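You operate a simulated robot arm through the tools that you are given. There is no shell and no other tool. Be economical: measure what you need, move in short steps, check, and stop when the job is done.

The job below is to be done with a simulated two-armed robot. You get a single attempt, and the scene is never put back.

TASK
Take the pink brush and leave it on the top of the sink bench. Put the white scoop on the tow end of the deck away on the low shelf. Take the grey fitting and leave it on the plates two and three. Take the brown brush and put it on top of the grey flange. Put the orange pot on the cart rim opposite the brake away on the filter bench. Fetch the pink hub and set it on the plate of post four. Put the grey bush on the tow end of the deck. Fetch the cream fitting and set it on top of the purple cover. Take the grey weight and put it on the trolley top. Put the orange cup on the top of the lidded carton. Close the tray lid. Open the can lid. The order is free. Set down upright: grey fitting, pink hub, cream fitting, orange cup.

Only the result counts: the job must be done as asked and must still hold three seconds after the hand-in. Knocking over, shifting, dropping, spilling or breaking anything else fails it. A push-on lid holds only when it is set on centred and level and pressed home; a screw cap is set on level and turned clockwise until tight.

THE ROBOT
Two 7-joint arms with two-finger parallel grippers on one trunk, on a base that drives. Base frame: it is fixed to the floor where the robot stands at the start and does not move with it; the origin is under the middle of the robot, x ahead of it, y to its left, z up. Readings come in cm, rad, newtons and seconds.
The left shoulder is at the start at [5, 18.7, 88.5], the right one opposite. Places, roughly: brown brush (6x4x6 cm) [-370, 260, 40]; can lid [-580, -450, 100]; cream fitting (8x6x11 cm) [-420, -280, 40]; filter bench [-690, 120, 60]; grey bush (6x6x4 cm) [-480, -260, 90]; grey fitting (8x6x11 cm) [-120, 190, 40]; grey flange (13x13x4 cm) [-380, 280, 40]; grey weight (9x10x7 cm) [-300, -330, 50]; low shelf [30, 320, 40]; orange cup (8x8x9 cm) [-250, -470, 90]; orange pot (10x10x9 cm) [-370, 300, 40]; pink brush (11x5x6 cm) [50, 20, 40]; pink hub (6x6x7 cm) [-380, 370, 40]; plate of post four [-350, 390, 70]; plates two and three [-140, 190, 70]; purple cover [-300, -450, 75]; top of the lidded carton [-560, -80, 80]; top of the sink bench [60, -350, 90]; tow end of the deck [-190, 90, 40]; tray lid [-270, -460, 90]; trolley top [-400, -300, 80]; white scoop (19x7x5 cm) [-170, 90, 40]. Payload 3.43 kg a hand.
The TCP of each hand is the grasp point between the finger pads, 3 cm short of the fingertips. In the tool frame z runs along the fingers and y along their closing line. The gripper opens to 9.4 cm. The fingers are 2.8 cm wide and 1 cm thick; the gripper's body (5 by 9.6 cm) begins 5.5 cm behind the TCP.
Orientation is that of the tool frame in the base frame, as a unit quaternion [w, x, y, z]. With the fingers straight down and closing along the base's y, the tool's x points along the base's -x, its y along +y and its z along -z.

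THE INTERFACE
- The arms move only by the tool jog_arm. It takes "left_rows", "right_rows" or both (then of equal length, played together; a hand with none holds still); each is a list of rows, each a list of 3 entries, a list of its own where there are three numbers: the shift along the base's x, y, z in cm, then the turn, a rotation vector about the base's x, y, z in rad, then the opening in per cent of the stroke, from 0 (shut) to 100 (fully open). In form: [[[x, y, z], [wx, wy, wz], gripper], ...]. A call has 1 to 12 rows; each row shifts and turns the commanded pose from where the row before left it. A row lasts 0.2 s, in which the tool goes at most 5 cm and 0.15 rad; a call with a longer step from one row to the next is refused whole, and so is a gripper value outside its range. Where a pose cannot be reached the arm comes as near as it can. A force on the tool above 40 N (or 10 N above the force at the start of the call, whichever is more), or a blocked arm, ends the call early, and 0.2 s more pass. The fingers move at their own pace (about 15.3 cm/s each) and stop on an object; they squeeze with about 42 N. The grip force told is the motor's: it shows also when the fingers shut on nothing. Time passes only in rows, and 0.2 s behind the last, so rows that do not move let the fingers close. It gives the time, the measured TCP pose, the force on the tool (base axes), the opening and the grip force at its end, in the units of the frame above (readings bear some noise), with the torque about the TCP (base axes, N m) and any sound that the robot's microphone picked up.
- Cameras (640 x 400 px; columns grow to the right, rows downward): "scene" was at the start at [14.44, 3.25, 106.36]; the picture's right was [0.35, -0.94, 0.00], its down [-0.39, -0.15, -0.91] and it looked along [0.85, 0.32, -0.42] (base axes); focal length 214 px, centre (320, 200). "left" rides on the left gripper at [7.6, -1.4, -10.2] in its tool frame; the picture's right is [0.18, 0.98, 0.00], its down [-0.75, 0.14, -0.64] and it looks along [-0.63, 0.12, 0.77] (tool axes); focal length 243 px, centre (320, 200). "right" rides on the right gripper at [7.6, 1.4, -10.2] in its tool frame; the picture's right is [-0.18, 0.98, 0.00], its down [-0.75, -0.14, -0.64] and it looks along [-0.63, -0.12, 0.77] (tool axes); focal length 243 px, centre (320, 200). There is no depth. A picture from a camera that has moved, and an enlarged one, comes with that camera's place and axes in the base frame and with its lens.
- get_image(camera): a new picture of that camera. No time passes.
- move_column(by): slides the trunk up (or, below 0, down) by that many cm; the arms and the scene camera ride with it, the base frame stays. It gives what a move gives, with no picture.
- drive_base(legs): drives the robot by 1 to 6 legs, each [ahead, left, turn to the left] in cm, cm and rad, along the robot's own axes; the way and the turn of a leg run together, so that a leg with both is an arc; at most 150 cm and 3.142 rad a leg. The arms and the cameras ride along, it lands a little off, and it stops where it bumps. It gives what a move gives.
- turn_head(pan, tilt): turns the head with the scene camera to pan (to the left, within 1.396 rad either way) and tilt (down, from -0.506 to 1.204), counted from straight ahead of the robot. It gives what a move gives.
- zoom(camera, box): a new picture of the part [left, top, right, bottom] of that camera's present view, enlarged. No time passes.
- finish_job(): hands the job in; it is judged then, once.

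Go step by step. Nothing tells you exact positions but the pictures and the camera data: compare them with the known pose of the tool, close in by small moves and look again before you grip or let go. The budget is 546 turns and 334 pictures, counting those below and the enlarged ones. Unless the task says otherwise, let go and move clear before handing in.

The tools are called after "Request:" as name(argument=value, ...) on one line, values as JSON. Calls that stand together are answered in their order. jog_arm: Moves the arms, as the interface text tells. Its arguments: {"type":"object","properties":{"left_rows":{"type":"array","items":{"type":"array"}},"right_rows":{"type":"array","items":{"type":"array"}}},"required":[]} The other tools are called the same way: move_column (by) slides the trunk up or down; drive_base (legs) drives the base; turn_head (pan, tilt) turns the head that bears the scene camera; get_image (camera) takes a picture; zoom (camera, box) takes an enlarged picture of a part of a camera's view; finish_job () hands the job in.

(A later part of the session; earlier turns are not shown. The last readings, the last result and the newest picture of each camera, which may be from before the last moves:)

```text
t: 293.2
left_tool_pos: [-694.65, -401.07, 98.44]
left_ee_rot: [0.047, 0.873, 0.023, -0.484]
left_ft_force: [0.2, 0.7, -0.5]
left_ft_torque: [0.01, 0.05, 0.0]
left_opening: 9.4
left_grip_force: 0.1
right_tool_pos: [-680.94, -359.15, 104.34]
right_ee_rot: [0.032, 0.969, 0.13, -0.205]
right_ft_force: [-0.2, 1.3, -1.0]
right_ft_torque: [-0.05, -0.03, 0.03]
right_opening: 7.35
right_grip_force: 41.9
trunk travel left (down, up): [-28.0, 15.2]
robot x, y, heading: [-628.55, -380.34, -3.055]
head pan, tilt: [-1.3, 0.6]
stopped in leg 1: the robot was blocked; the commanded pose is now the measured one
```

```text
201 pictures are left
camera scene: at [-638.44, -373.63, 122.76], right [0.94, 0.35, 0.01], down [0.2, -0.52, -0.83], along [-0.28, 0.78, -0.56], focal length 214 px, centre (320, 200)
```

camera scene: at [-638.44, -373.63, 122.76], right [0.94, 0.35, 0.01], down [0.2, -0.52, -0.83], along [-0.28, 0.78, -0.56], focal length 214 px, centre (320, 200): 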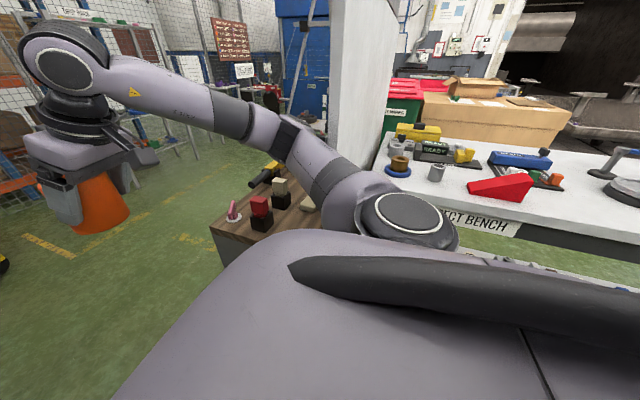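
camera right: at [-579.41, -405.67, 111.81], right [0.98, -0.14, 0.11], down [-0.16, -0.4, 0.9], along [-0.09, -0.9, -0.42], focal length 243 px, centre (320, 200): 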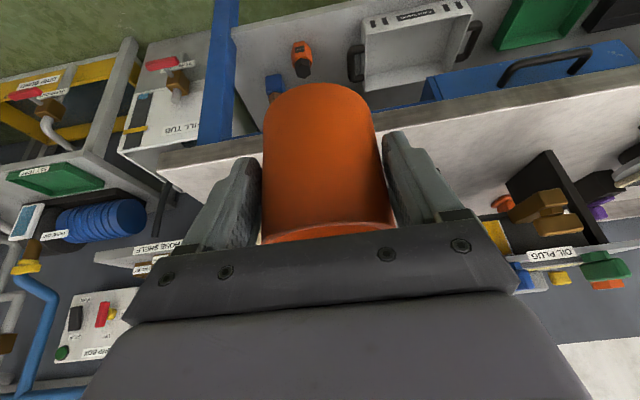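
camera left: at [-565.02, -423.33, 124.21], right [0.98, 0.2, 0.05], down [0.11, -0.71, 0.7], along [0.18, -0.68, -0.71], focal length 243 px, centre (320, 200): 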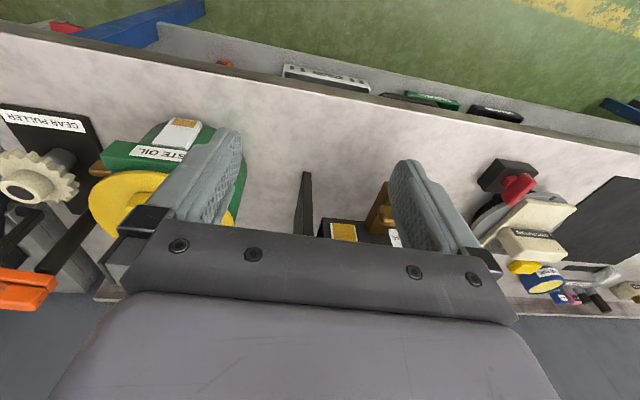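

Request:
turn_head(pan=1.3, tilt=0.6)

Request:
get_image(camera="scene")

```text
t: 295.6
left_tool_pos: [-694.8, -400.75, 98.08]
left_ee_rot: [0.045, 0.874, 0.022, -0.483]
left_ft_force: [-0.2, -0.4, 0.2]
left_ft_torque: [0.01, -0.02, 0.03]
left_opening: 9.4
left_grip_force: 0.1
right_tool_pos: [-680.97, -359.1, 104.4]
right_ee_rot: [0.031, 0.969, 0.132, -0.205]
right_ft_force: [0.1, -0.6, -0.4]
right_ft_torque: [0.0, 0.0, 0.0]
right_opening: 7.33
right_grip_force: 42.5
trunk travel left (down, up): [-28.0, 15.2]
robot x, y, heading: [-628.39, -380.61, -3.056]
head pan, tilt: [1.3, 0.6]
```

```text
200 pictures are left
camera scene: at [-637.15, -390.6, 122.67], right [-0.98, 0.19, -0.01], down [0.12, 0.56, -0.82], along [-0.15, -0.81, -0.57], focal length 214 px, centre (320, 200)
```

scene: 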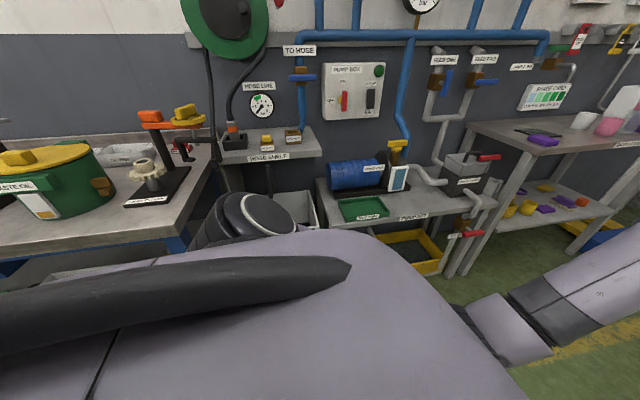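

I'm boxed in here with the left arm extended. Better order: deliver the cup first, then open the can with the right arm, which is in good shape. I'll drive on west and look for the way north.

Request:
drive_base(legs=[[50, 0, -0.08]])

Request:
turn_head(pan=-1.0, tilt=0.3)

Request:
get_image(camera="scene")

```text
t: 298.5
left_tool_pos: [-745.5, -396.0, 99.1]
left_ee_rot: [0.027, 0.871, -0.018, -0.49]
left_ft_force: [-0.3, 0.3, -0.3]
left_ft_torque: [0.0, -0.04, 0.0]
left_opening: 9.39
left_grip_force: 0.1
right_tool_pos: [-727.84, -355.21, 104.93]
right_ee_rot: [0.024, 0.973, 0.081, -0.215]
right_ft_force: [-0.3, 1.1, -0.9]
right_ft_torque: [0.02, -0.03, 0.02]
right_opening: 7.34
right_grip_force: 42.0
trunk travel left (down, up): [-28.0, 15.2]
robot x, y, heading: [-678.52, -382.46, 3.136]
head pan, tilt: [1.3, 0.6]
```

```text
t: 300.6
left_tool_pos: [-745.33, -396.07, 99.19]
left_ee_rot: [0.027, 0.871, -0.017, -0.49]
left_ft_force: [0.4, -0.5, -0.9]
left_ft_torque: [-0.01, 0.02, 0.01]
left_opening: 9.38
left_grip_force: 0.0
right_tool_pos: [-727.84, -355.2, 104.82]
right_ee_rot: [0.024, 0.973, 0.081, -0.214]
right_ft_force: [-1.0, -0.4, -1.5]
right_ft_torque: [-0.05, -0.03, -0.03]
right_opening: 7.3
right_grip_force: 42.1
trunk travel left (down, up): [-28.0, 15.2]
robot x, y, heading: [-678.31, -382.19, 3.139]
head pan, tilt: [-1.0, 0.3]
```

```text
199 pictures are left
camera scene: at [-689.33, -374.52, 125.6], right [0.85, 0.53, 0.0], down [0.16, -0.25, -0.96], along [-0.51, 0.81, -0.3], focal length 214 px, centre (320, 200)
```

scene: 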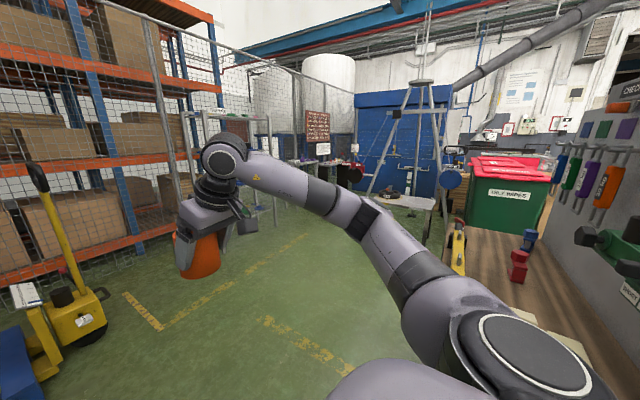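

Request:
drive_base(legs=[[75, 0, 0], [0, 0, -1.57]])

Request:
turn_head(pan=-0.3, tilt=0.25)

Request:
get_image(camera="scene")

```text
t: 308.4
left_tool_pos: [-767.7, -315.8, 99.19]
left_ee_rot: [0.321, -0.614, 0.618, 0.371]
left_ft_force: [-0.1, 0.0, 0.1]
left_ft_torque: [0.0, 0.01, 0.04]
left_opening: 9.38
left_grip_force: 0.1
right_tool_pos: [-726.29, -332.03, 104.91]
right_ee_rot: [-0.132, 0.756, -0.618, -0.171]
right_ft_force: [0.0, -0.6, -1.0]
right_ft_torque: [-0.02, 0.01, 0.01]
right_opening: 7.31
right_grip_force: 42.1
trunk travel left (down, up): [-28.0, 15.2]
robot x, y, heading: [-751.94, -382.53, 1.597]
head pan, tilt: [-1.0, 0.3]
```

```text
t: 309.5
left_tool_pos: [-767.77, -315.71, 99.12]
left_ee_rot: [0.321, -0.614, 0.618, 0.372]
left_ft_force: [-0.9, 0.1, -0.7]
left_ft_torque: [0.01, -0.01, -0.02]
left_opening: 9.4
left_grip_force: 0.0
right_tool_pos: [-726.16, -332.0, 104.95]
right_ee_rot: [-0.132, 0.756, -0.618, -0.17]
right_ft_force: [-0.7, 0.8, -1.1]
right_ft_torque: [-0.01, -0.01, 0.01]
right_opening: 7.29
right_grip_force: 42.3
trunk travel left (down, up): [-28.0, 15.2]
robot x, y, heading: [-751.6, -382.24, 1.596]
head pan, tilt: [-0.3, 0.25]
```

```text
198 pictures are left
camera scene: at [-749.55, -367.39, 126.07], right [0.96, -0.27, 0.0], down [-0.07, -0.24, -0.97], along [0.26, 0.93, -0.25], focal length 214 px, centre (320, 200)
```

scene: 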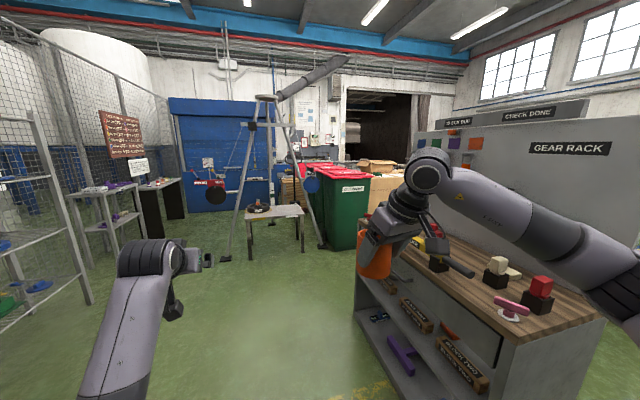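

I have open space here, so I'll try to swing the left elbow out by rolling the hand about its forward axis.

Request:
jog_arm(left_rows=[[[0, 0, 0], [0, 0.15, 0], 100], [[0, 0, 0], [0, 0.15, 0], 100], [[0, 0, 0], [0, 0.15, 0], 100], [[0, 0, 0], [0, 0.15, 0], 100], [[0, 0, 0], [0, 0.15, 0], 100], [[0, 0, 0], [0, 0.15, 0], 100], [[0, 0, 0], [0, 0.15, 0], 100], [[0, 0, 0], [0, 0.15, 0], 100], [[0, 0, 0], [0, 0.15, 0], 100], [[0, 0, 0], [0, 0.15, 0], 100], [[0, 0, 0], [0, 0.15, 0], 100], [[0, 0, 0], [0, 0.15, 0], 100]])

Request:
turn_head(pan=0.3, tilt=0.6)

Request:
get_image(camera="scene")

```text
t: 312.1
left_tool_pos: [-767.81, -315.97, 99.21]
left_ee_rot: [-0.286, -0.089, 0.636, 0.712]
left_ft_force: [-0.2, -0.6, -1.1]
left_ft_torque: [0.0, -0.01, -0.03]
left_opening: 9.36
left_grip_force: 0.2
right_tool_pos: [-726.31, -331.85, 104.92]
right_ee_rot: [-0.132, 0.756, -0.618, -0.171]
right_ft_force: [0.2, -0.9, -0.8]
right_ft_torque: [-0.01, 0.02, -0.02]
right_opening: 7.3
right_grip_force: 41.7
trunk travel left (down, up): [-28.0, 15.2]
robot x, y, heading: [-751.69, -382.35, 1.599]
head pan, tilt: [-0.3, 0.25]
```

```text
t: 313.1
left_tool_pos: [-767.67, -315.81, 99.16]
left_ee_rot: [-0.284, -0.091, 0.636, 0.712]
left_ft_force: [-0.6, 0.6, -0.1]
left_ft_torque: [-0.01, 0.0, 0.01]
left_opening: 9.4
left_grip_force: 0.0
right_tool_pos: [-726.32, -331.84, 104.9]
right_ee_rot: [-0.132, 0.756, -0.619, -0.17]
right_ft_force: [-0.2, 0.8, -1.9]
right_ft_torque: [-0.04, 0.0, 0.0]
right_opening: 7.28
right_grip_force: 41.9
trunk travel left (down, up): [-28.0, 15.2]
robot x, y, heading: [-752.25, -382.15, 1.603]
head pan, tilt: [0.3, 0.6]
```

```text
197 pictures are left
camera scene: at [-754.92, -368.01, 122.86], right [0.95, 0.32, 0.0], down [0.18, -0.53, -0.83], along [-0.27, 0.78, -0.56], focal length 214 px, centre (320, 200)
```

scene: 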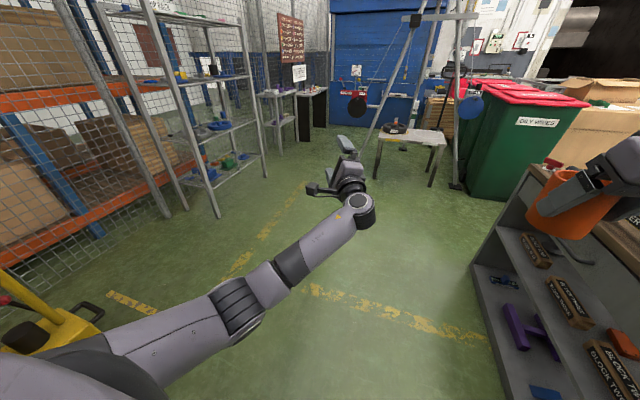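

Request:
jog_arm(left_rows=[[[0, 0, 0], [0, 0.15, 0], 100], [[0, 0, 0], [0, 0.15, 0], 100], [[0, 0, 0], [0, 0.15, 0], 100], [[0, 0, 0], [0, 0.15, 0], 100], [[0, 0, 0], [0, 0.15, 0], 100], [[0, 0, 0], [0, 0.15, 0], 100], [[1, -3, 0], [0, 0, 0], 100], [[1, -3, 0], [0, 0, 0], 100], [[1, -3, 0], [0, 0, 0], 100], [[1, -3, 0], [0, 0, 0], 100]])

Request:
get_image(camera="scene")

```text
t: 315.3
left_tool_pos: [-763.95, -327.89, 99.2]
left_ee_rot: [-0.533, 0.228, 0.449, 0.68]
left_ft_force: [0.7, -0.2, 0.0]
left_ft_torque: [0.02, 0.0, 0.01]
left_opening: 9.4
left_grip_force: 0.1
right_tool_pos: [-726.25, -331.96, 104.95]
right_ee_rot: [-0.132, 0.756, -0.618, -0.17]
right_ft_force: [0.4, -0.2, -0.5]
right_ft_torque: [-0.03, -0.01, 0.0]
right_opening: 7.3
right_grip_force: 43.0
trunk travel left (down, up): [-28.0, 15.2]
robot x, y, heading: [-751.76, -382.02, 1.601]
head pan, tilt: [0.3, 0.6]
```

```text
196 pictures are left
camera scene: at [-754.92, -368.03, 122.86], right [0.95, 0.32, 0.0], down [0.18, -0.53, -0.83], along [-0.27, 0.78, -0.56], focal length 214 px, centre (320, 200)
```

scene: 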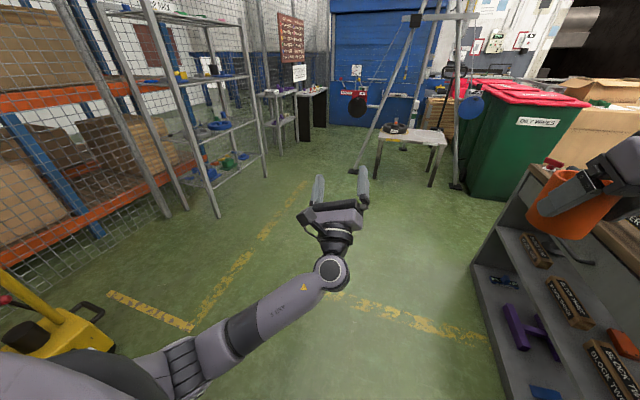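

The elbow is now out to the left. I'll roll back gradually.

Request:
jog_arm(left_rows=[[[0.5, -1, 0], [0, -0.15, 0], 100], [[0.5, -1, 0], [0, -0.15, 0], 100], [[0.5, -1, 0], [0, -0.15, 0], 100], [[0.5, -1, 0], [0, -0.15, 0], 100], [[0, -1, 0], [0, -0.15, 0], 100], [[0, -1, 0], [0, -0.15, 0], 100], [[0, -1, 0], [0, -0.15, 0], 100], [[0, -1, 0], [0, -0.15, 0], 100], [[0, 0, 0], [0, -0.15, 0], 100], [[0, 0, 0], [0, -0.15, 0], 100], [[0, 0, 0], [0, -0.15, 0], 100], [[0, 0, 0], [0, -0.15, 0], 100]])

Request:
get_image(camera="scene")

```text
t: 316.8
left_tool_pos: [-765.5, -332.82, 100.02]
left_ee_rot: [-0.342, -0.073, 0.585, 0.731]
left_ft_force: [0.8, -0.3, -0.4]
left_ft_torque: [-0.02, 0.01, -0.01]
left_opening: 9.38
left_grip_force: 0.1
right_tool_pos: [-726.3, -332.05, 104.9]
right_ee_rot: [-0.131, 0.757, -0.617, -0.17]
right_ft_force: [0.6, 0.4, -0.6]
right_ft_torque: [-0.02, 0.03, 0.0]
right_opening: 7.25
right_grip_force: 41.7
trunk travel left (down, up): [-28.0, 15.2]
robot x, y, heading: [-751.73, -382.47, 1.601]
head pan, tilt: [0.3, 0.6]
stopped in row 7 (left hand): the arm was blocked; the commanded pose is now the measured one
```

```text
195 pictures are left
camera scene: at [-754.92, -368.01, 122.85], right [0.95, 0.32, 0.0], down [0.18, -0.53, -0.83], along [-0.27, 0.78, -0.57], focal length 214 px, centre (320, 200)
```

scene: 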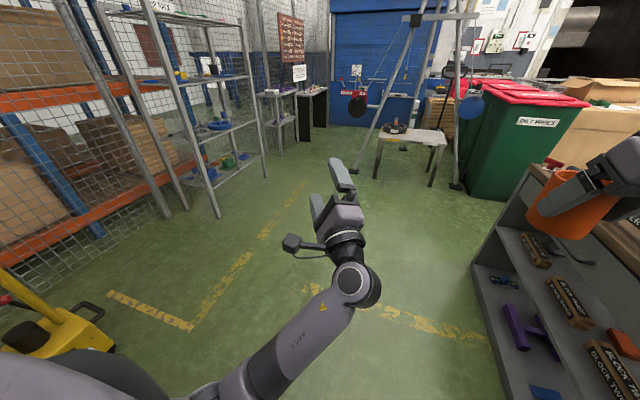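

Request:
jog_arm(left_rows=[[[-3, 2, 0], [0, 0, 0], 100], [[-3, 2, 0], [0, 0, 0], 100], [[-3, 0, 0], [0, 0, 0], 100], [[-3, 0, -1], [-0.046, -0.123, 0.058], 100], [[-2, 0, -1], [-0.046, -0.123, 0.058], 100], [[-2, 0, -1], [-0.046, -0.123, 0.058], 100], [[0, 0, -1], [-0.046, -0.123, 0.058], 100], [[0, 0, -1], [-0.046, -0.123, 0.058], 100], [[0, 0, -1], [-0.046, -0.123, 0.058], 100], [[0, 0, -1], [-0.046, -0.123, 0.058], 100], [[0, 0, -1], [-0.046, -0.123, 0.058], 100]])

Request:
get_image(camera="scene")

```text
t: 318.9
left_tool_pos: [-786.73, -329.54, 94.56]
left_ee_rot: [-0.291, -0.392, 0.716, 0.499]
left_ft_force: [-0.2, 0.6, 0.2]
left_ft_torque: [-0.03, 0.03, 0.02]
left_opening: 9.42
left_grip_force: 0.1
right_tool_pos: [-726.39, -331.93, 104.88]
right_ee_rot: [-0.131, 0.756, -0.618, -0.17]
right_ft_force: [0.5, -0.2, -0.3]
right_ft_torque: [-0.05, 0.03, 0.01]
right_opening: 7.29
right_grip_force: 41.7
trunk travel left (down, up): [-28.0, 15.2]
robot x, y, heading: [-752.32, -381.94, 1.598]
head pan, tilt: [0.3, 0.6]
stopped in row 10 (left hand): the arm was blocked; the commanded pose is now the measured one
```

```text
194 pictures are left
camera scene: at [-754.93, -368.02, 122.85], right [0.95, 0.32, 0.0], down [0.18, -0.53, -0.83], along [-0.27, 0.78, -0.56], focal length 214 px, centre (320, 200)
```

scene: 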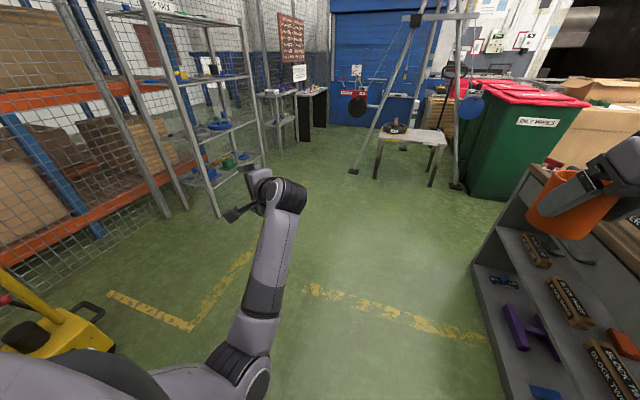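

The elbow folds back in each time. The right arm alone can do the remaining jobs, so I'll park the left hand close in and carry on.

Request:
jog_arm(left_rows=[[[-3, 0, 0], [0, 0, 0], 100], [[-3, -2, -1], [0, 0, 0], 100], [[-2, -3, -2], [0, 0, 0], 100], [[-1, -3, -2], [0, 0, 0], 100], [[0, -3, -2], [0, 0, 0], 100], [[0, -3, -2], [0, 0, 0], 100], [[0, -3, -2], [0, 0, 0], 100]])

Request:
get_image(camera="scene")

```text
t: 320.3
left_tool_pos: [-796.18, -339.3, 94.28]
left_ee_rot: [-0.258, -0.416, 0.655, 0.575]
left_ft_force: [0.1, 0.0, -0.9]
left_ft_torque: [0.0, 0.0, 0.04]
left_opening: 9.38
left_grip_force: 0.0
right_tool_pos: [-726.27, -332.03, 104.92]
right_ee_rot: [-0.131, 0.757, -0.617, -0.169]
right_ft_force: [0.4, -0.1, -0.2]
right_ft_torque: [0.01, 0.02, -0.01]
right_opening: 7.25
right_grip_force: 41.7
trunk travel left (down, up): [-28.0, 15.2]
robot x, y, heading: [-751.93, -382.18, 1.6]
head pan, tilt: [0.3, 0.6]
stopped in row 7 (left hand): the arm was blocked; the commanded pose is now the measured one
```

```text
193 pictures are left
camera scene: at [-754.93, -368.0, 122.85], right [0.95, 0.32, 0.0], down [0.18, -0.54, -0.82], along [-0.27, 0.78, -0.57], focal length 214 px, centre (320, 200)
```

scene: 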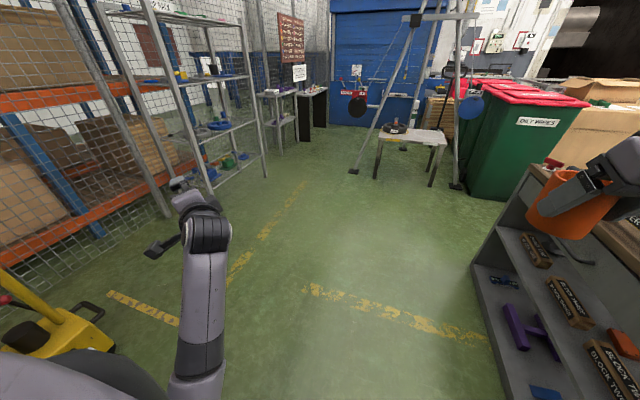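

Request:
drive_base(legs=[[150, 0, -0.03], [15, 0, 0]])

Request:
turn_head(pan=-1.2, tilt=0.25)

Request:
get_image(camera="scene")

```text
t: 328.6
left_tool_pos: [-794.48, -174.15, 94.26]
left_ee_rot: [-0.245, -0.399, 0.665, 0.582]
left_ft_force: [-0.9, -0.4, 0.3]
left_ft_torque: [-0.03, -0.01, 0.0]
left_opening: 9.42
left_grip_force: 0.1
right_tool_pos: [-724.2, -170.15, 104.88]
right_ee_rot: [-0.136, 0.742, -0.635, -0.168]
right_ft_force: [0.2, 0.1, -0.7]
right_ft_torque: [-0.03, 0.0, -0.02]
right_opening: 7.27
right_grip_force: 42.1
trunk travel left (down, up): [-28.0, 15.2]
robot x, y, heading: [-752.31, -219.22, 1.551]
head pan, tilt: [0.3, 0.6]
```

```text
t: 330.2
left_tool_pos: [-794.54, -174.23, 94.38]
left_ee_rot: [-0.246, -0.4, 0.663, 0.583]
left_ft_force: [-0.4, 0.1, -0.3]
left_ft_torque: [0.02, -0.02, 0.03]
left_opening: 9.41
left_grip_force: 0.0
right_tool_pos: [-724.31, -170.25, 104.93]
right_ee_rot: [-0.136, 0.741, -0.636, -0.167]
right_ft_force: [-0.5, 1.1, -1.1]
right_ft_torque: [-0.03, 0.01, -0.01]
right_opening: 7.28
right_grip_force: 41.9
trunk travel left (down, up): [-28.0, 15.2]
robot x, y, heading: [-752.25, -219.36, 1.554]
head pan, tilt: [-1.201, 0.25]
```

```text
192 pictures are left
camera scene: at [-743.34, -210.13, 126.07], right [0.34, -0.94, 0.0], down [-0.23, -0.09, -0.97], along [0.91, 0.33, -0.25], focal length 214 px, centre (320, 200)
```

scene: 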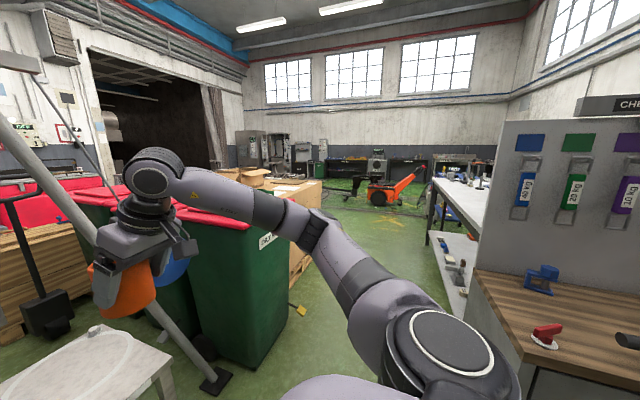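

The corridor east lies at y ≈ -190, between the gear rack and the bins. I'll turn east.

Request:
drive_base(legs=[[20, 0, 0], [0, 0, -1.55], [60, 10, 0]])

Request:
turn_head(pan=0.4, tilt=0.35)

Request:
get_image(camera="scene")

```text
t: 337.4
left_tool_pos: [-673.7, -149.75, 94.37]
left_ee_rot: [0.223, 0.17, 0.763, 0.582]
left_ft_force: [-1.4, -5.5, 1.4]
left_ft_torque: [-0.2, 0.14, -0.01]
left_opening: 9.39
left_grip_force: 0.0
right_tool_pos: [-667.36, -219.74, 104.74]
right_ee_rot: [0.213, -0.089, 0.973, 0.025]
right_ft_force: [-1.0, 0.5, -1.0]
right_ft_torque: [-0.02, 0.04, 0.04]
right_opening: 7.2
right_grip_force: 42.3
trunk travel left (down, up): [-28.0, 15.2]
robot x, y, heading: [-717.17, -193.22, 0.004]
head pan, tilt: [-1.201, 0.25]
stopped in leg 3: the force on the tool passed its limit (the readings are from after the stop); the commanded pose is now the measured one
```

```text
t: 339.1
left_tool_pos: [-673.63, -149.81, 94.32]
left_ee_rot: [0.222, 0.171, 0.763, 0.582]
left_ft_force: [-1.9, -9.5, 2.8]
left_ft_torque: [-0.41, 0.01, -0.02]
left_opening: 9.38
left_grip_force: 0.3
right_tool_pos: [-667.3, -219.74, 104.82]
right_ee_rot: [0.214, -0.088, 0.973, 0.026]
right_ft_force: [0.2, 1.4, -0.9]
right_ft_torque: [-0.01, 0.01, 0.0]
right_opening: 7.22
right_grip_force: 42.4
trunk travel left (down, up): [-28.0, 15.2]
robot x, y, heading: [-716.75, -192.94, 0.006]
head pan, tilt: [0.4, 0.351]
```

```text
191 pictures are left
camera scene: at [-702.66, -189.47, 125.14], right [0.39, -0.92, 0.0], down [-0.32, -0.13, -0.94], along [0.86, 0.37, -0.34], focal length 214 px, centre (320, 200)
```

scene: 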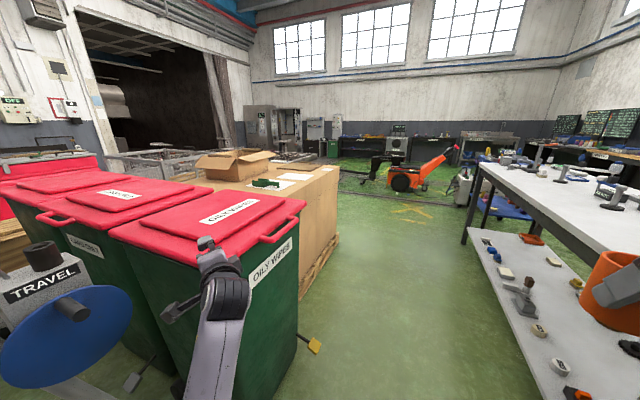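

The left hand touched the bin lightly. I'll move away to the right.

Request:
drive_base(legs=[[-3, -14, 0]])

Request:
get_image(camera="scene")

Request:
turn_head(pan=-0.5, tilt=0.45)

Request:
get_image(camera="scene")

```text
t: 340.4
left_tool_pos: [-676.44, -163.9, 94.28]
left_ee_rot: [0.221, 0.169, 0.764, 0.582]
left_ft_force: [-0.7, 0.3, -0.2]
left_ft_torque: [-0.03, -0.01, -0.03]
left_opening: 9.38
left_grip_force: 0.1
right_tool_pos: [-669.96, -233.76, 104.91]
right_ee_rot: [0.214, -0.089, 0.972, 0.025]
right_ft_force: [-0.2, -0.6, -0.3]
right_ft_torque: [-0.02, 0.05, 0.0]
right_opening: 7.23
right_grip_force: 41.8
trunk travel left (down, up): [-28.0, 15.2]
robot x, y, heading: [-719.55, -207.51, 0.011]
head pan, tilt: [0.4, 0.351]
```

```text
190 pictures are left
camera scene: at [-705.41, -203.62, 125.13], right [0.4, -0.92, 0.0], down [-0.32, -0.14, -0.94], along [0.86, 0.37, -0.34], focal length 214 px, centre (320, 200)
```

scene: 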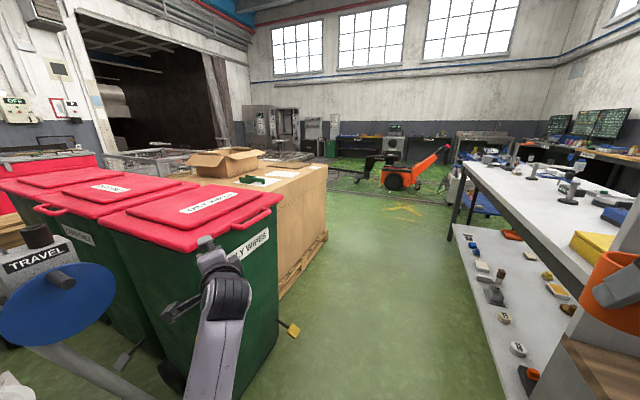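

```text
t: 341.6
left_tool_pos: [-676.55, -163.87, 94.07]
left_ee_rot: [0.221, 0.17, 0.764, 0.582]
left_ft_force: [0.0, 0.0, 0.2]
left_ft_torque: [0.0, -0.02, 0.01]
left_opening: 9.38
left_grip_force: 0.0
right_tool_pos: [-669.86, -233.76, 104.93]
right_ee_rot: [0.213, -0.091, 0.972, 0.025]
right_ft_force: [-0.5, 0.6, 0.1]
right_ft_torque: [0.0, 0.0, 0.0]
right_opening: 7.2
right_grip_force: 42.0
trunk travel left (down, up): [-28.0, 15.2]
robot x, y, heading: [-719.68, -207.57, 0.01]
head pan, tilt: [-0.499, 0.45]
```

```text
189 pictures are left
camera scene: at [-705.83, -211.6, 124.21], right [-0.47, -0.88, 0.0], down [-0.38, 0.2, -0.9], along [0.79, -0.42, -0.44], focal length 214 px, centre (320, 200)
```

scene: 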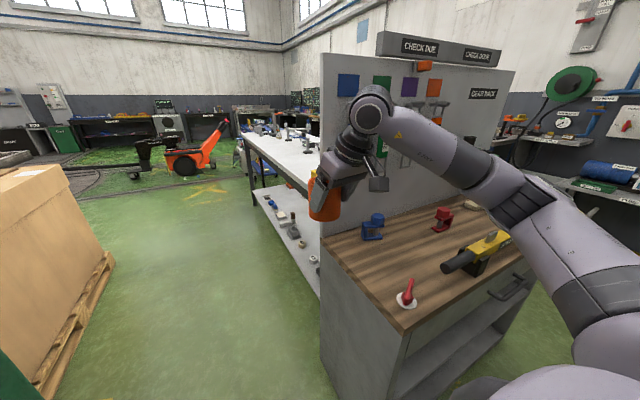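

Request:
jog_arm(right_rows=[[[0, 4, 0], [0, 0, 0], 0], [[0, 4, 0], [0, 0, 0], 0], [[0, 4, 0], [0, 0, 0], 0]])

Request:
drive_base(legs=[[120, 2, 0]])

Request:
turn_head(pan=0.9, tilt=0.4)

Request:
get_image(camera="scene")

```text
t: 342.4
left_tool_pos: [-676.6, -163.79, 94.26]
left_ee_rot: [0.22, 0.169, 0.764, 0.582]
left_ft_force: [-0.1, -0.3, 0.8]
left_ft_torque: [-0.02, 0.02, 0.06]
left_opening: 9.4
left_grip_force: 0.0
right_tool_pos: [-669.48, -221.92, 104.71]
right_ee_rot: [0.213, -0.09, 0.972, 0.025]
right_ft_force: [0.7, 0.3, -0.5]
right_ft_torque: [-0.03, 0.03, 0.01]
right_opening: 7.18
right_grip_force: 41.6
trunk travel left (down, up): [-28.0, 15.2]
robot x, y, heading: [-719.8, -207.59, 0.012]
head pan, tilt: [-0.499, 0.45]
```

```text
t: 345.4
left_tool_pos: [-642.49, -163.51, 94.98]
left_ee_rot: [0.237, 0.175, 0.761, 0.578]
left_ft_force: [-1.2, 1.5, 0.9]
left_ft_torque: [0.02, -0.02, -0.02]
left_opening: 9.37
left_grip_force: 0.1
right_tool_pos: [-637.97, -221.48, 105.35]
right_ee_rot: [0.221, -0.09, 0.971, 0.017]
right_ft_force: [0.6, 0.9, -0.9]
right_ft_torque: [0.0, 0.02, -0.01]
right_opening: 7.22
right_grip_force: 41.8
trunk travel left (down, up): [-28.0, 15.2]
robot x, y, heading: [-685.84, -205.81, -0.02]
head pan, tilt: [-0.499, 0.45]
stopped in leg 1: the robot was blocked; the commanded pose is now the measured one
```

```text
t: 346.9
left_tool_pos: [-642.51, -163.43, 94.98]
left_ee_rot: [0.238, 0.171, 0.76, 0.58]
left_ft_force: [-0.2, 0.6, -0.5]
left_ft_torque: [-0.02, -0.06, -0.01]
left_opening: 9.39
left_grip_force: 0.0
right_tool_pos: [-637.95, -221.27, 105.38]
right_ee_rot: [0.222, -0.091, 0.971, 0.017]
right_ft_force: [-0.8, -0.1, -1.2]
right_ft_torque: [0.02, 0.04, -0.02]
right_opening: 7.2
right_grip_force: 41.9
trunk travel left (down, up): [-28.0, 15.2]
robot x, y, heading: [-684.97, -206.33, -0.015]
head pan, tilt: [0.901, 0.4]
```

```text
188 pictures are left
camera scene: at [-675.99, -198.55, 124.88], right [0.77, -0.64, 0.02], down [-0.23, -0.31, -0.92], along [0.59, 0.71, -0.38], focal length 214 px, centre (320, 200)
```

scene: 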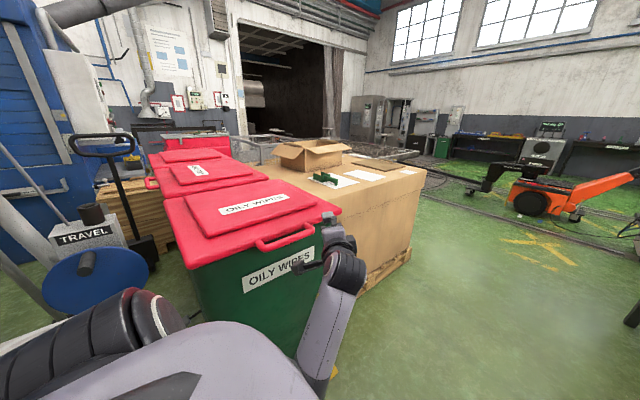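

Still too tight: the right elbow reaches the gear rack. I'll back off, raise the left hand above the bins, and pass further north.

Request:
drive_base(legs=[[-10, 2, 0.015]])

Request:
jog_arm(left_rows=[[[0, 0, 4.5], [0, 0, 0], 100], [[0, 0, 4.5], [0, 0, 0], 100], [[0, 0, 4.5], [0, 0, 0], 100], [[0, 0, 4.5], [0, 0, 0], 100], [[0, 0, 4.5], [0, 0, 0], 100], [[0, 0, 4.5], [0, 0, 0], 100]])

Request:
turn_head(pan=-1.2, tilt=0.5)

Request:
get_image(camera="scene")

```text
t: 348.1
left_tool_pos: [-652.11, -161.04, 94.22]
left_ee_rot: [0.224, 0.173, 0.763, 0.581]
left_ft_force: [0.0, 0.5, 0.0]
left_ft_torque: [0.02, 0.0, 0.03]
left_opening: 9.41
left_grip_force: 0.1
right_tool_pos: [-646.2, -218.96, 103.99]
right_ee_rot: [0.208, -0.095, 0.973, 0.021]
right_ft_force: [0.1, 0.2, -0.6]
right_ft_torque: [-0.02, -0.01, -0.03]
right_opening: 7.17
right_grip_force: 42.2
trunk travel left (down, up): [-28.0, 15.2]
robot x, y, heading: [-695.71, -204.26, 0.002]
head pan, tilt: [0.901, 0.4]
```

```text
t: 349.5
left_tool_pos: [-652.32, -160.99, 121.23]
left_ee_rot: [0.223, 0.173, 0.763, 0.581]
left_ft_force: [-0.4, 0.2, 0.1]
left_ft_torque: [0.0, -0.02, 0.02]
left_opening: 9.4
left_grip_force: 0.0
right_tool_pos: [-646.05, -218.98, 103.93]
right_ee_rot: [0.209, -0.096, 0.973, 0.023]
right_ft_force: [0.0, 0.2, -1.1]
right_ft_torque: [0.02, 0.02, 0.0]
right_opening: 7.18
right_grip_force: 42.3
trunk travel left (down, up): [-28.0, 15.2]
robot x, y, heading: [-695.81, -204.21, 0.003]
head pan, tilt: [0.901, 0.4]
```

```text
t: 351.5
left_tool_pos: [-652.32, -160.97, 120.98]
left_ee_rot: [0.223, 0.173, 0.763, 0.581]
left_ft_force: [0.6, 0.2, -0.3]
left_ft_torque: [-0.03, -0.01, 0.03]
left_opening: 9.41
left_grip_force: 0.1
right_tool_pos: [-645.96, -219.0, 103.84]
right_ee_rot: [0.209, -0.096, 0.973, 0.023]
right_ft_force: [0.3, 0.7, -0.9]
right_ft_torque: [-0.01, 0.03, 0.01]
right_opening: 7.15
right_grip_force: 42.0
trunk travel left (down, up): [-28.0, 15.2]
robot x, y, heading: [-695.35, -203.96, -0.008]
head pan, tilt: [-1.201, 0.499]
```

```text
187 pictures are left
camera scene: at [-686.54, -212.56, 123.76], right [-0.93, -0.36, 0.0], down [-0.17, 0.45, -0.88], along [0.32, -0.82, -0.48], focal length 214 px, centre (320, 200)
```

scene: 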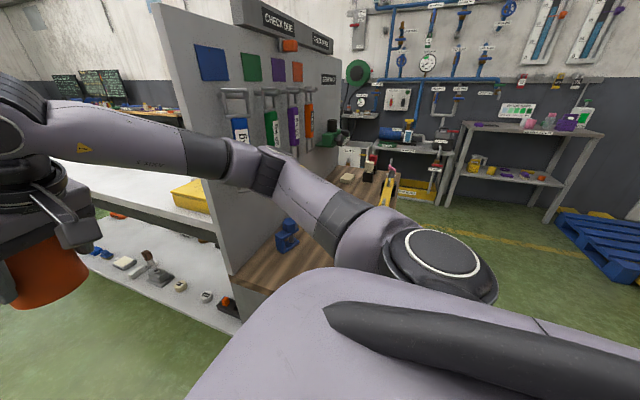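

Request:
jog_arm(right_rows=[[[4, 0, 0], [0, 0, 0], 0], [[4, 0, 0], [0, 0, 0], 0], [[4, -1, 0], [0, 0, 0], 0], [[4, -1, 0], [0, 0, 0], 0], [[3, -1, 0], [0, 0, 0], 0]])

Request:
drive_base(legs=[[0, 17, 0]])

Request:
get_image(camera="scene")

```text
t: 352.7
left_tool_pos: [-652.23, -160.83, 120.97]
left_ee_rot: [0.225, 0.172, 0.763, 0.581]
left_ft_force: [-0.6, 0.2, 0.2]
left_ft_torque: [-0.03, 0.0, -0.03]
left_opening: 9.4
left_grip_force: 0.2
right_tool_pos: [-627.3, -221.72, 103.68]
right_ee_rot: [0.208, -0.097, 0.973, 0.022]
right_ft_force: [1.8, 0.6, -1.2]
right_ft_torque: [0.0, 0.02, 0.0]
right_opening: 7.15
right_grip_force: 41.6
trunk travel left (down, up): [-28.0, 15.2]
robot x, y, heading: [-695.74, -203.87, 0.005]
head pan, tilt: [-1.201, 0.499]
```

```text
t: 354.2
left_tool_pos: [-652.07, -143.73, 120.93]
left_ee_rot: [0.225, 0.175, 0.762, 0.581]
left_ft_force: [0.3, 0.0, 0.1]
left_ft_torque: [-0.01, 0.02, -0.03]
left_opening: 9.41
left_grip_force: 0.1
right_tool_pos: [-627.36, -204.66, 103.7]
right_ee_rot: [0.208, -0.095, 0.973, 0.022]
right_ft_force: [0.6, 0.3, -1.8]
right_ft_torque: [-0.05, 0.01, -0.01]
right_opening: 7.14
right_grip_force: 42.0
trunk travel left (down, up): [-28.0, 15.2]
robot x, y, heading: [-695.37, -186.78, -0.004]
head pan, tilt: [-1.201, 0.499]
```

```text
186 pictures are left
camera scene: at [-686.53, -195.27, 123.77], right [-0.93, -0.36, 0.0], down [-0.17, 0.45, -0.88], along [0.31, -0.82, -0.48], focal length 214 px, centre (320, 200)
```

scene: 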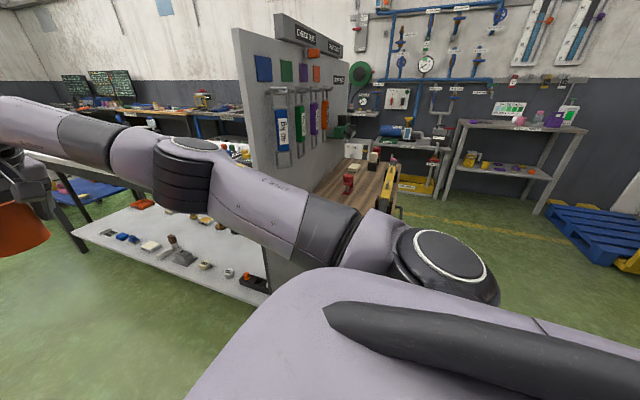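

Request:
turn_head(pan=0.7, tilt=0.5)

Request:
get_image(camera="scene")

```text
t: 356.1
left_tool_pos: [-651.99, -143.88, 121.07]
left_ee_rot: [0.225, 0.175, 0.763, 0.581]
left_ft_force: [-0.6, -0.3, 0.5]
left_ft_torque: [-0.01, 0.03, 0.01]
left_opening: 9.4
left_grip_force: 0.0
right_tool_pos: [-627.45, -204.81, 103.7]
right_ee_rot: [0.208, -0.094, 0.973, 0.023]
right_ft_force: [-0.4, -0.5, -0.8]
right_ft_torque: [0.04, 0.04, -0.03]
right_opening: 7.14
right_grip_force: 42.0
trunk travel left (down, up): [-28.0, 15.2]
robot x, y, heading: [-695.8, -186.9, -0.007]
head pan, tilt: [0.7, 0.499]
```

```text
185 pictures are left
camera scene: at [-682.81, -180.99, 123.76], right [0.64, -0.77, 0.0], down [-0.37, -0.31, -0.88], along [0.67, 0.56, -0.48], focal length 214 px, centre (320, 200)
```

scene: 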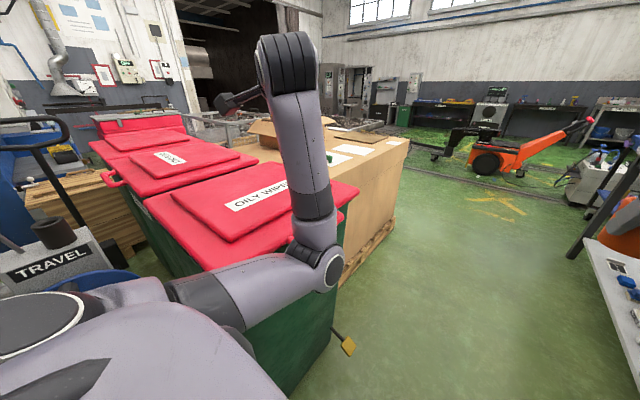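

Request:
drive_base(legs=[[130, -6, 0], [0, 0, 1.57]])

Request:
turn_head(pan=0.0, tilt=0.5)

Request:
get_image(camera="scene")

```text
t: 359.3
left_tool_pos: [-603.98, -145.09, 121.11]
left_ee_rot: [0.217, 0.163, 0.766, 0.583]
left_ft_force: [-0.4, 0.5, -0.1]
left_ft_torque: [-0.01, 0.0, -0.01]
left_opening: 9.4
left_grip_force: 0.1
right_tool_pos: [-577.18, -205.31, 103.74]
right_ee_rot: [0.208, -0.107, 0.972, 0.024]
right_ft_force: [-0.7, -0.3, 0.2]
right_ft_torque: [0.02, 0.03, 0.03]
right_opening: 7.16
right_grip_force: 41.9
trunk travel left (down, up): [-28.0, 15.2]
robot x, y, heading: [-646.26, -189.37, 0.028]
head pan, tilt: [0.7, 0.499]
stopped in leg 1: the robot was blocked; the commanded pose is now the measured one
```

```text
t: 360.4
left_tool_pos: [-603.66, -144.94, 121.06]
left_ee_rot: [0.216, 0.163, 0.766, 0.583]
left_ft_force: [-0.2, 0.3, -0.2]
left_ft_torque: [0.02, 0.02, -0.03]
left_opening: 9.39
left_grip_force: 0.0
right_tool_pos: [-577.21, -205.31, 103.54]
right_ee_rot: [0.208, -0.108, 0.972, 0.025]
right_ft_force: [0.8, 0.3, -1.4]
right_ft_torque: [-0.03, 0.03, -0.02]
right_opening: 7.14
right_grip_force: 42.2
trunk travel left (down, up): [-28.0, 15.2]
robot x, y, heading: [-645.8, -189.27, 0.026]
head pan, tilt: [0.0, 0.499]
```

```text
184 pictures are left
camera scene: at [-631.09, -188.84, 123.76], right [0.03, -1.0, 0.0], down [-0.48, -0.01, -0.88], along [0.88, 0.02, -0.48], focal length 214 px, centre (320, 200)
```

scene: 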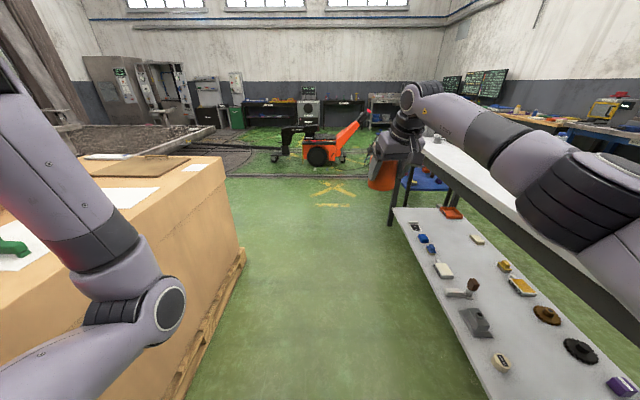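

The left elbow touched the carton. I'll back off, shift right, and pass.

Request:
drive_base(legs=[[-4, -4, -0.03], [0, -12, 0], [100, 0, 0]])

Request:
get_image(camera="scene")

```text
t: 366.9
left_tool_pos: [-507.74, -161.64, 121.12]
left_ee_rot: [0.22, 0.171, 0.764, 0.582]
left_ft_force: [-0.3, -0.4, -0.3]
left_ft_torque: [-0.01, -0.01, 0.0]
left_opening: 9.39
left_grip_force: 0.1
right_tool_pos: [-482.08, -222.48, 103.58]
right_ee_rot: [0.207, -0.101, 0.973, 0.024]
right_ft_force: [-0.1, -0.6, -0.1]
right_ft_torque: [-0.02, 0.01, -0.02]
right_opening: 7.11
right_grip_force: 42.0
trunk travel left (down, up): [-28.0, 15.2]
robot x, y, heading: [-550.9, -204.92, 0.011]
head pan, tilt: [0.0, 0.499]
```

```text
183 pictures are left
camera scene: at [-535.76, -205.07, 123.76], right [0.01, -1.0, 0.0], down [-0.48, 0.0, -0.88], along [0.88, 0.01, -0.48], focal length 214 px, centre (320, 200)
```

scene: 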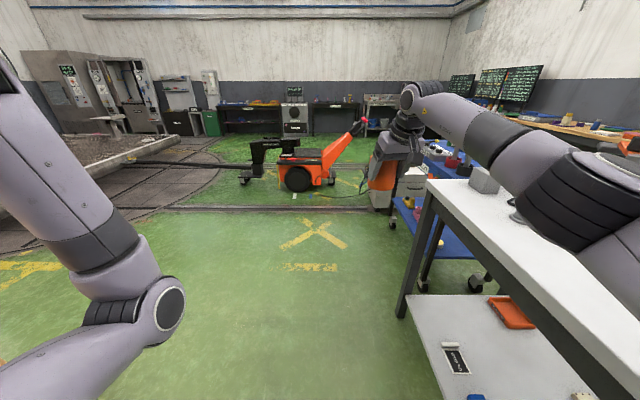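

Request:
drive_base(legs=[[5, -6, 0], [0, 0, 1.56]])

Request:
get_image(camera="scene")

```text
t: 371.7
left_tool_pos: [-586.92, -165.85, 121.12]
left_ee_rot: [-0.24, -0.403, 0.672, 0.574]
left_ft_force: [0.6, 0.4, 1.1]
left_ft_torque: [0.02, 0.03, 0.04]
left_opening: 9.41
left_grip_force: 0.0
right_tool_pos: [-524.82, -143.62, 103.64]
right_ee_rot: [-0.136, 0.742, -0.637, -0.16]
right_ft_force: [0.0, -0.9, -0.6]
right_ft_torque: [0.0, 0.02, 0.02]
right_opening: 7.1
right_grip_force: 42.3
trunk travel left (down, up): [-28.0, 15.2]
robot x, y, heading: [-545.46, -211.45, 1.527]
head pan, tilt: [0.0, 0.499]
```

```text
182 pictures are left
camera scene: at [-545.06, -196.08, 123.76], right [1.0, -0.04, 0.0], down [-0.02, -0.48, -0.88], along [0.04, 0.88, -0.48], focal length 214 px, centre (320, 200)
```

scene: 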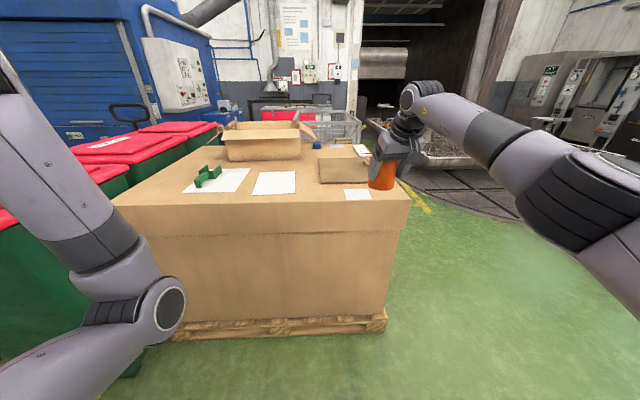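

The carton top is at z ≈ 81, front edge y ≈ -123. A free spot lies near [-541.5, -111.5], so I'll move in.

Request:
drive_base(legs=[[30, 5, 0.04]])

Request:
jog_arm(right_rows=[[[-3, 0, 0], [0.026, 0.027, 0], 0], [[-3, 0, 0], [0, 0, 0], 0], [[-3, 0, 0], [0, 0, 0], 0]])

Request:
turn_head(pan=-0.1, tilt=0.7)

Request:
get_image(camera="scene")

Request:
get_image(camera="right")

```text
t: 373.8
left_tool_pos: [-591.98, -136.79, 120.97]
left_ee_rot: [-0.247, -0.41, 0.667, 0.571]
left_ft_force: [-0.1, -0.4, 0.1]
left_ft_torque: [0.04, 0.0, 0.02]
left_opening: 9.39
left_grip_force: 0.1
right_tool_pos: [-530.42, -113.11, 103.55]
right_ee_rot: [-0.134, 0.749, -0.629, -0.161]
right_ft_force: [0.0, 0.6, -1.5]
right_ft_torque: [-0.02, 0.02, -0.02]
right_opening: 7.06
right_grip_force: 42.5
trunk travel left (down, up): [-28.0, 15.2]
robot x, y, heading: [-549.75, -181.17, 1.55]
head pan, tilt: [0.0, 0.499]
```

```text
t: 374.6
left_tool_pos: [-592.02, -136.88, 121.02]
left_ee_rot: [-0.246, -0.411, 0.667, 0.571]
left_ft_force: [-0.3, -0.1, -0.2]
left_ft_torque: [0.03, 0.0, 0.03]
left_opening: 9.41
left_grip_force: 0.0
right_tool_pos: [-539.6, -113.21, 103.78]
right_ee_rot: [-0.135, 0.745, -0.628, -0.18]
right_ft_force: [0.2, -0.6, -1.2]
right_ft_torque: [-0.05, 0.0, 0.0]
right_opening: 7.05
right_grip_force: 42.6
trunk travel left (down, up): [-28.0, 15.2]
robot x, y, heading: [-549.78, -181.24, 1.553]
head pan, tilt: [0.0, 0.499]
```

```text
t: 375.3
left_tool_pos: [-591.99, -136.87, 121.0]
left_ee_rot: [-0.246, -0.41, 0.667, 0.572]
left_ft_force: [0.0, -0.1, 1.0]
left_ft_torque: [-0.03, -0.01, 0.01]
left_opening: 9.41
left_grip_force: 0.1
right_tool_pos: [-539.54, -113.27, 103.73]
right_ee_rot: [-0.134, 0.745, -0.628, -0.179]
right_ft_force: [-0.4, 0.2, -0.8]
right_ft_torque: [-0.03, 0.02, -0.02]
right_opening: 7.04
right_grip_force: 42.3
trunk travel left (down, up): [-28.0, 15.2]
robot x, y, heading: [-549.78, -181.14, 1.55]
head pan, tilt: [-0.099, 0.7]
```

```text
181 pictures are left
camera scene: at [-548.6, -166.76, 122.0], right [0.99, -0.12, 0.0], down [-0.08, -0.64, -0.77], along [0.09, 0.76, -0.64], focal length 214 px, centre (320, 200)
```

scene: 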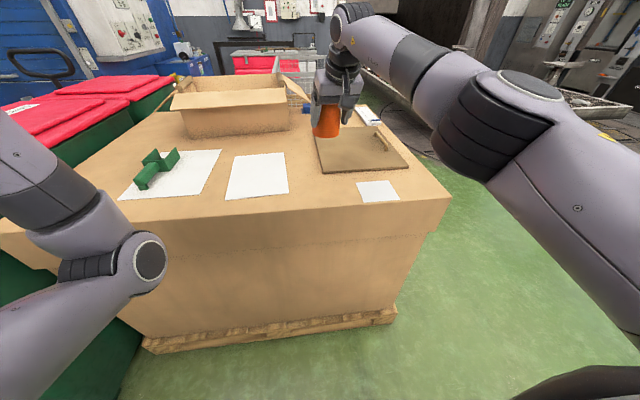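

```text
180 pictures are left
camera right: at [-538.82, -124.63, 109.73], right [-0.99, -0.01, 0.11], down [0.09, 0.42, 0.9], along [-0.05, 0.91, -0.42], focal length 243 px, centre (320, 200)
```

right: 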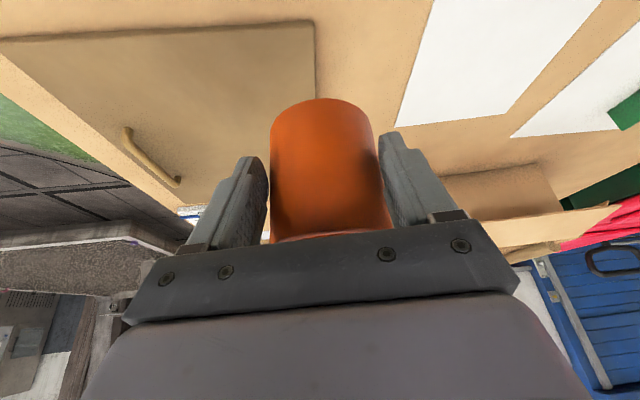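

Request:
zoom(camera="scene", box=[220, 60, 440, 210])

```text
2.67 times, centred on (330, 135) of scene
camera zoom: at [-548.6, -166.76, 122.0], right [0.99, -0.12, 0.0], down [-0.08, -0.64, -0.77], along [0.09, 0.76, -0.64], focal length 572 px, centre (293, 373)
```

zoom: 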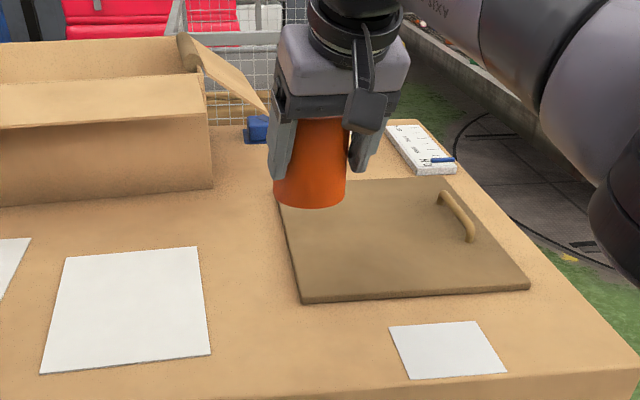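

Request:
jog_arm(right_rows=[[[-0.8, 0.4, -4], [0, 0, 0], 0], [[-0.7, 0.4, -4], [0, 0, 0], 0], [[0, 0, -4], [0, 0, 0], 0]])

Request:
zoom(camera="scene", box=[220, 60, 440, 210])

Request:
get_image(camera="right")

```text
t: 376.1
left_tool_pos: [-591.94, -137.02, 121.16]
left_ee_rot: [-0.246, -0.411, 0.666, 0.572]
left_ft_force: [-0.6, 0.0, 0.5]
left_ft_torque: [-0.03, 0.0, 0.02]
left_opening: 9.39
left_grip_force: 0.1
right_tool_pos: [-541.57, -111.86, 92.0]
right_ee_rot: [-0.14, 0.741, -0.631, -0.182]
right_ft_force: [-2.8, 0.6, 12.5]
right_ft_torque: [0.62, -0.19, 0.16]
right_opening: 7.03
right_grip_force: 42.2
right hand out of reach, approached as far as the arm can: row 3
trunk travel left (down, up): [-28.0, 15.2]
robot x, y, heading: [-549.87, -181.1, 1.557]
head pan, tilt: [-0.099, 0.7]
```

```text
2.67 times, centred on (330, 135) of scene
camera zoom: at [-548.63, -166.91, 122.05], right [0.99, -0.12, 0.0], down [-0.08, -0.64, -0.77], along [0.09, 0.76, -0.64], focal length 572 px, centre (293, 373)
```

zoom: 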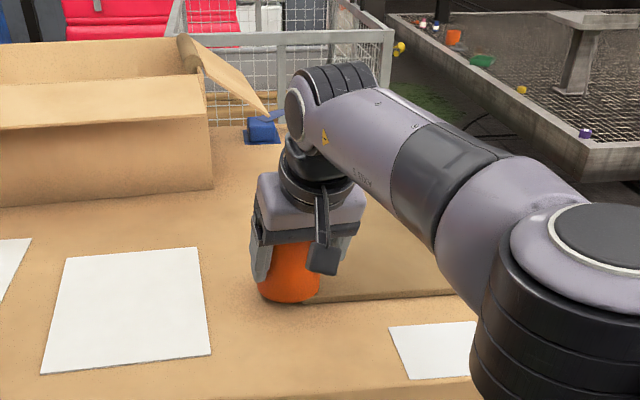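

```text
177 pictures are left
camera right: at [-541.05, -123.31, 97.86], right [-0.99, 0.0, 0.1], down [0.09, 0.41, 0.91], along [-0.04, 0.91, -0.41], focal length 243 px, centre (320, 200)
```

right: 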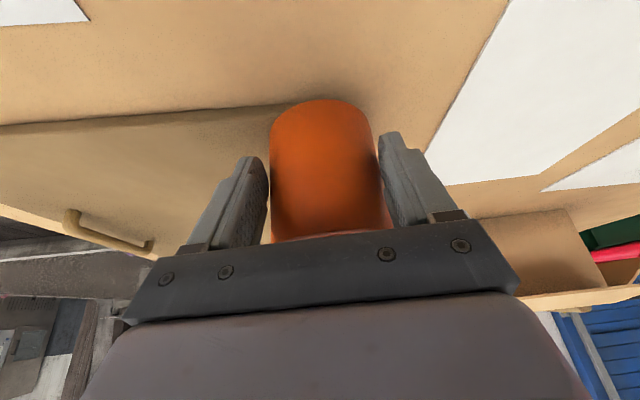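

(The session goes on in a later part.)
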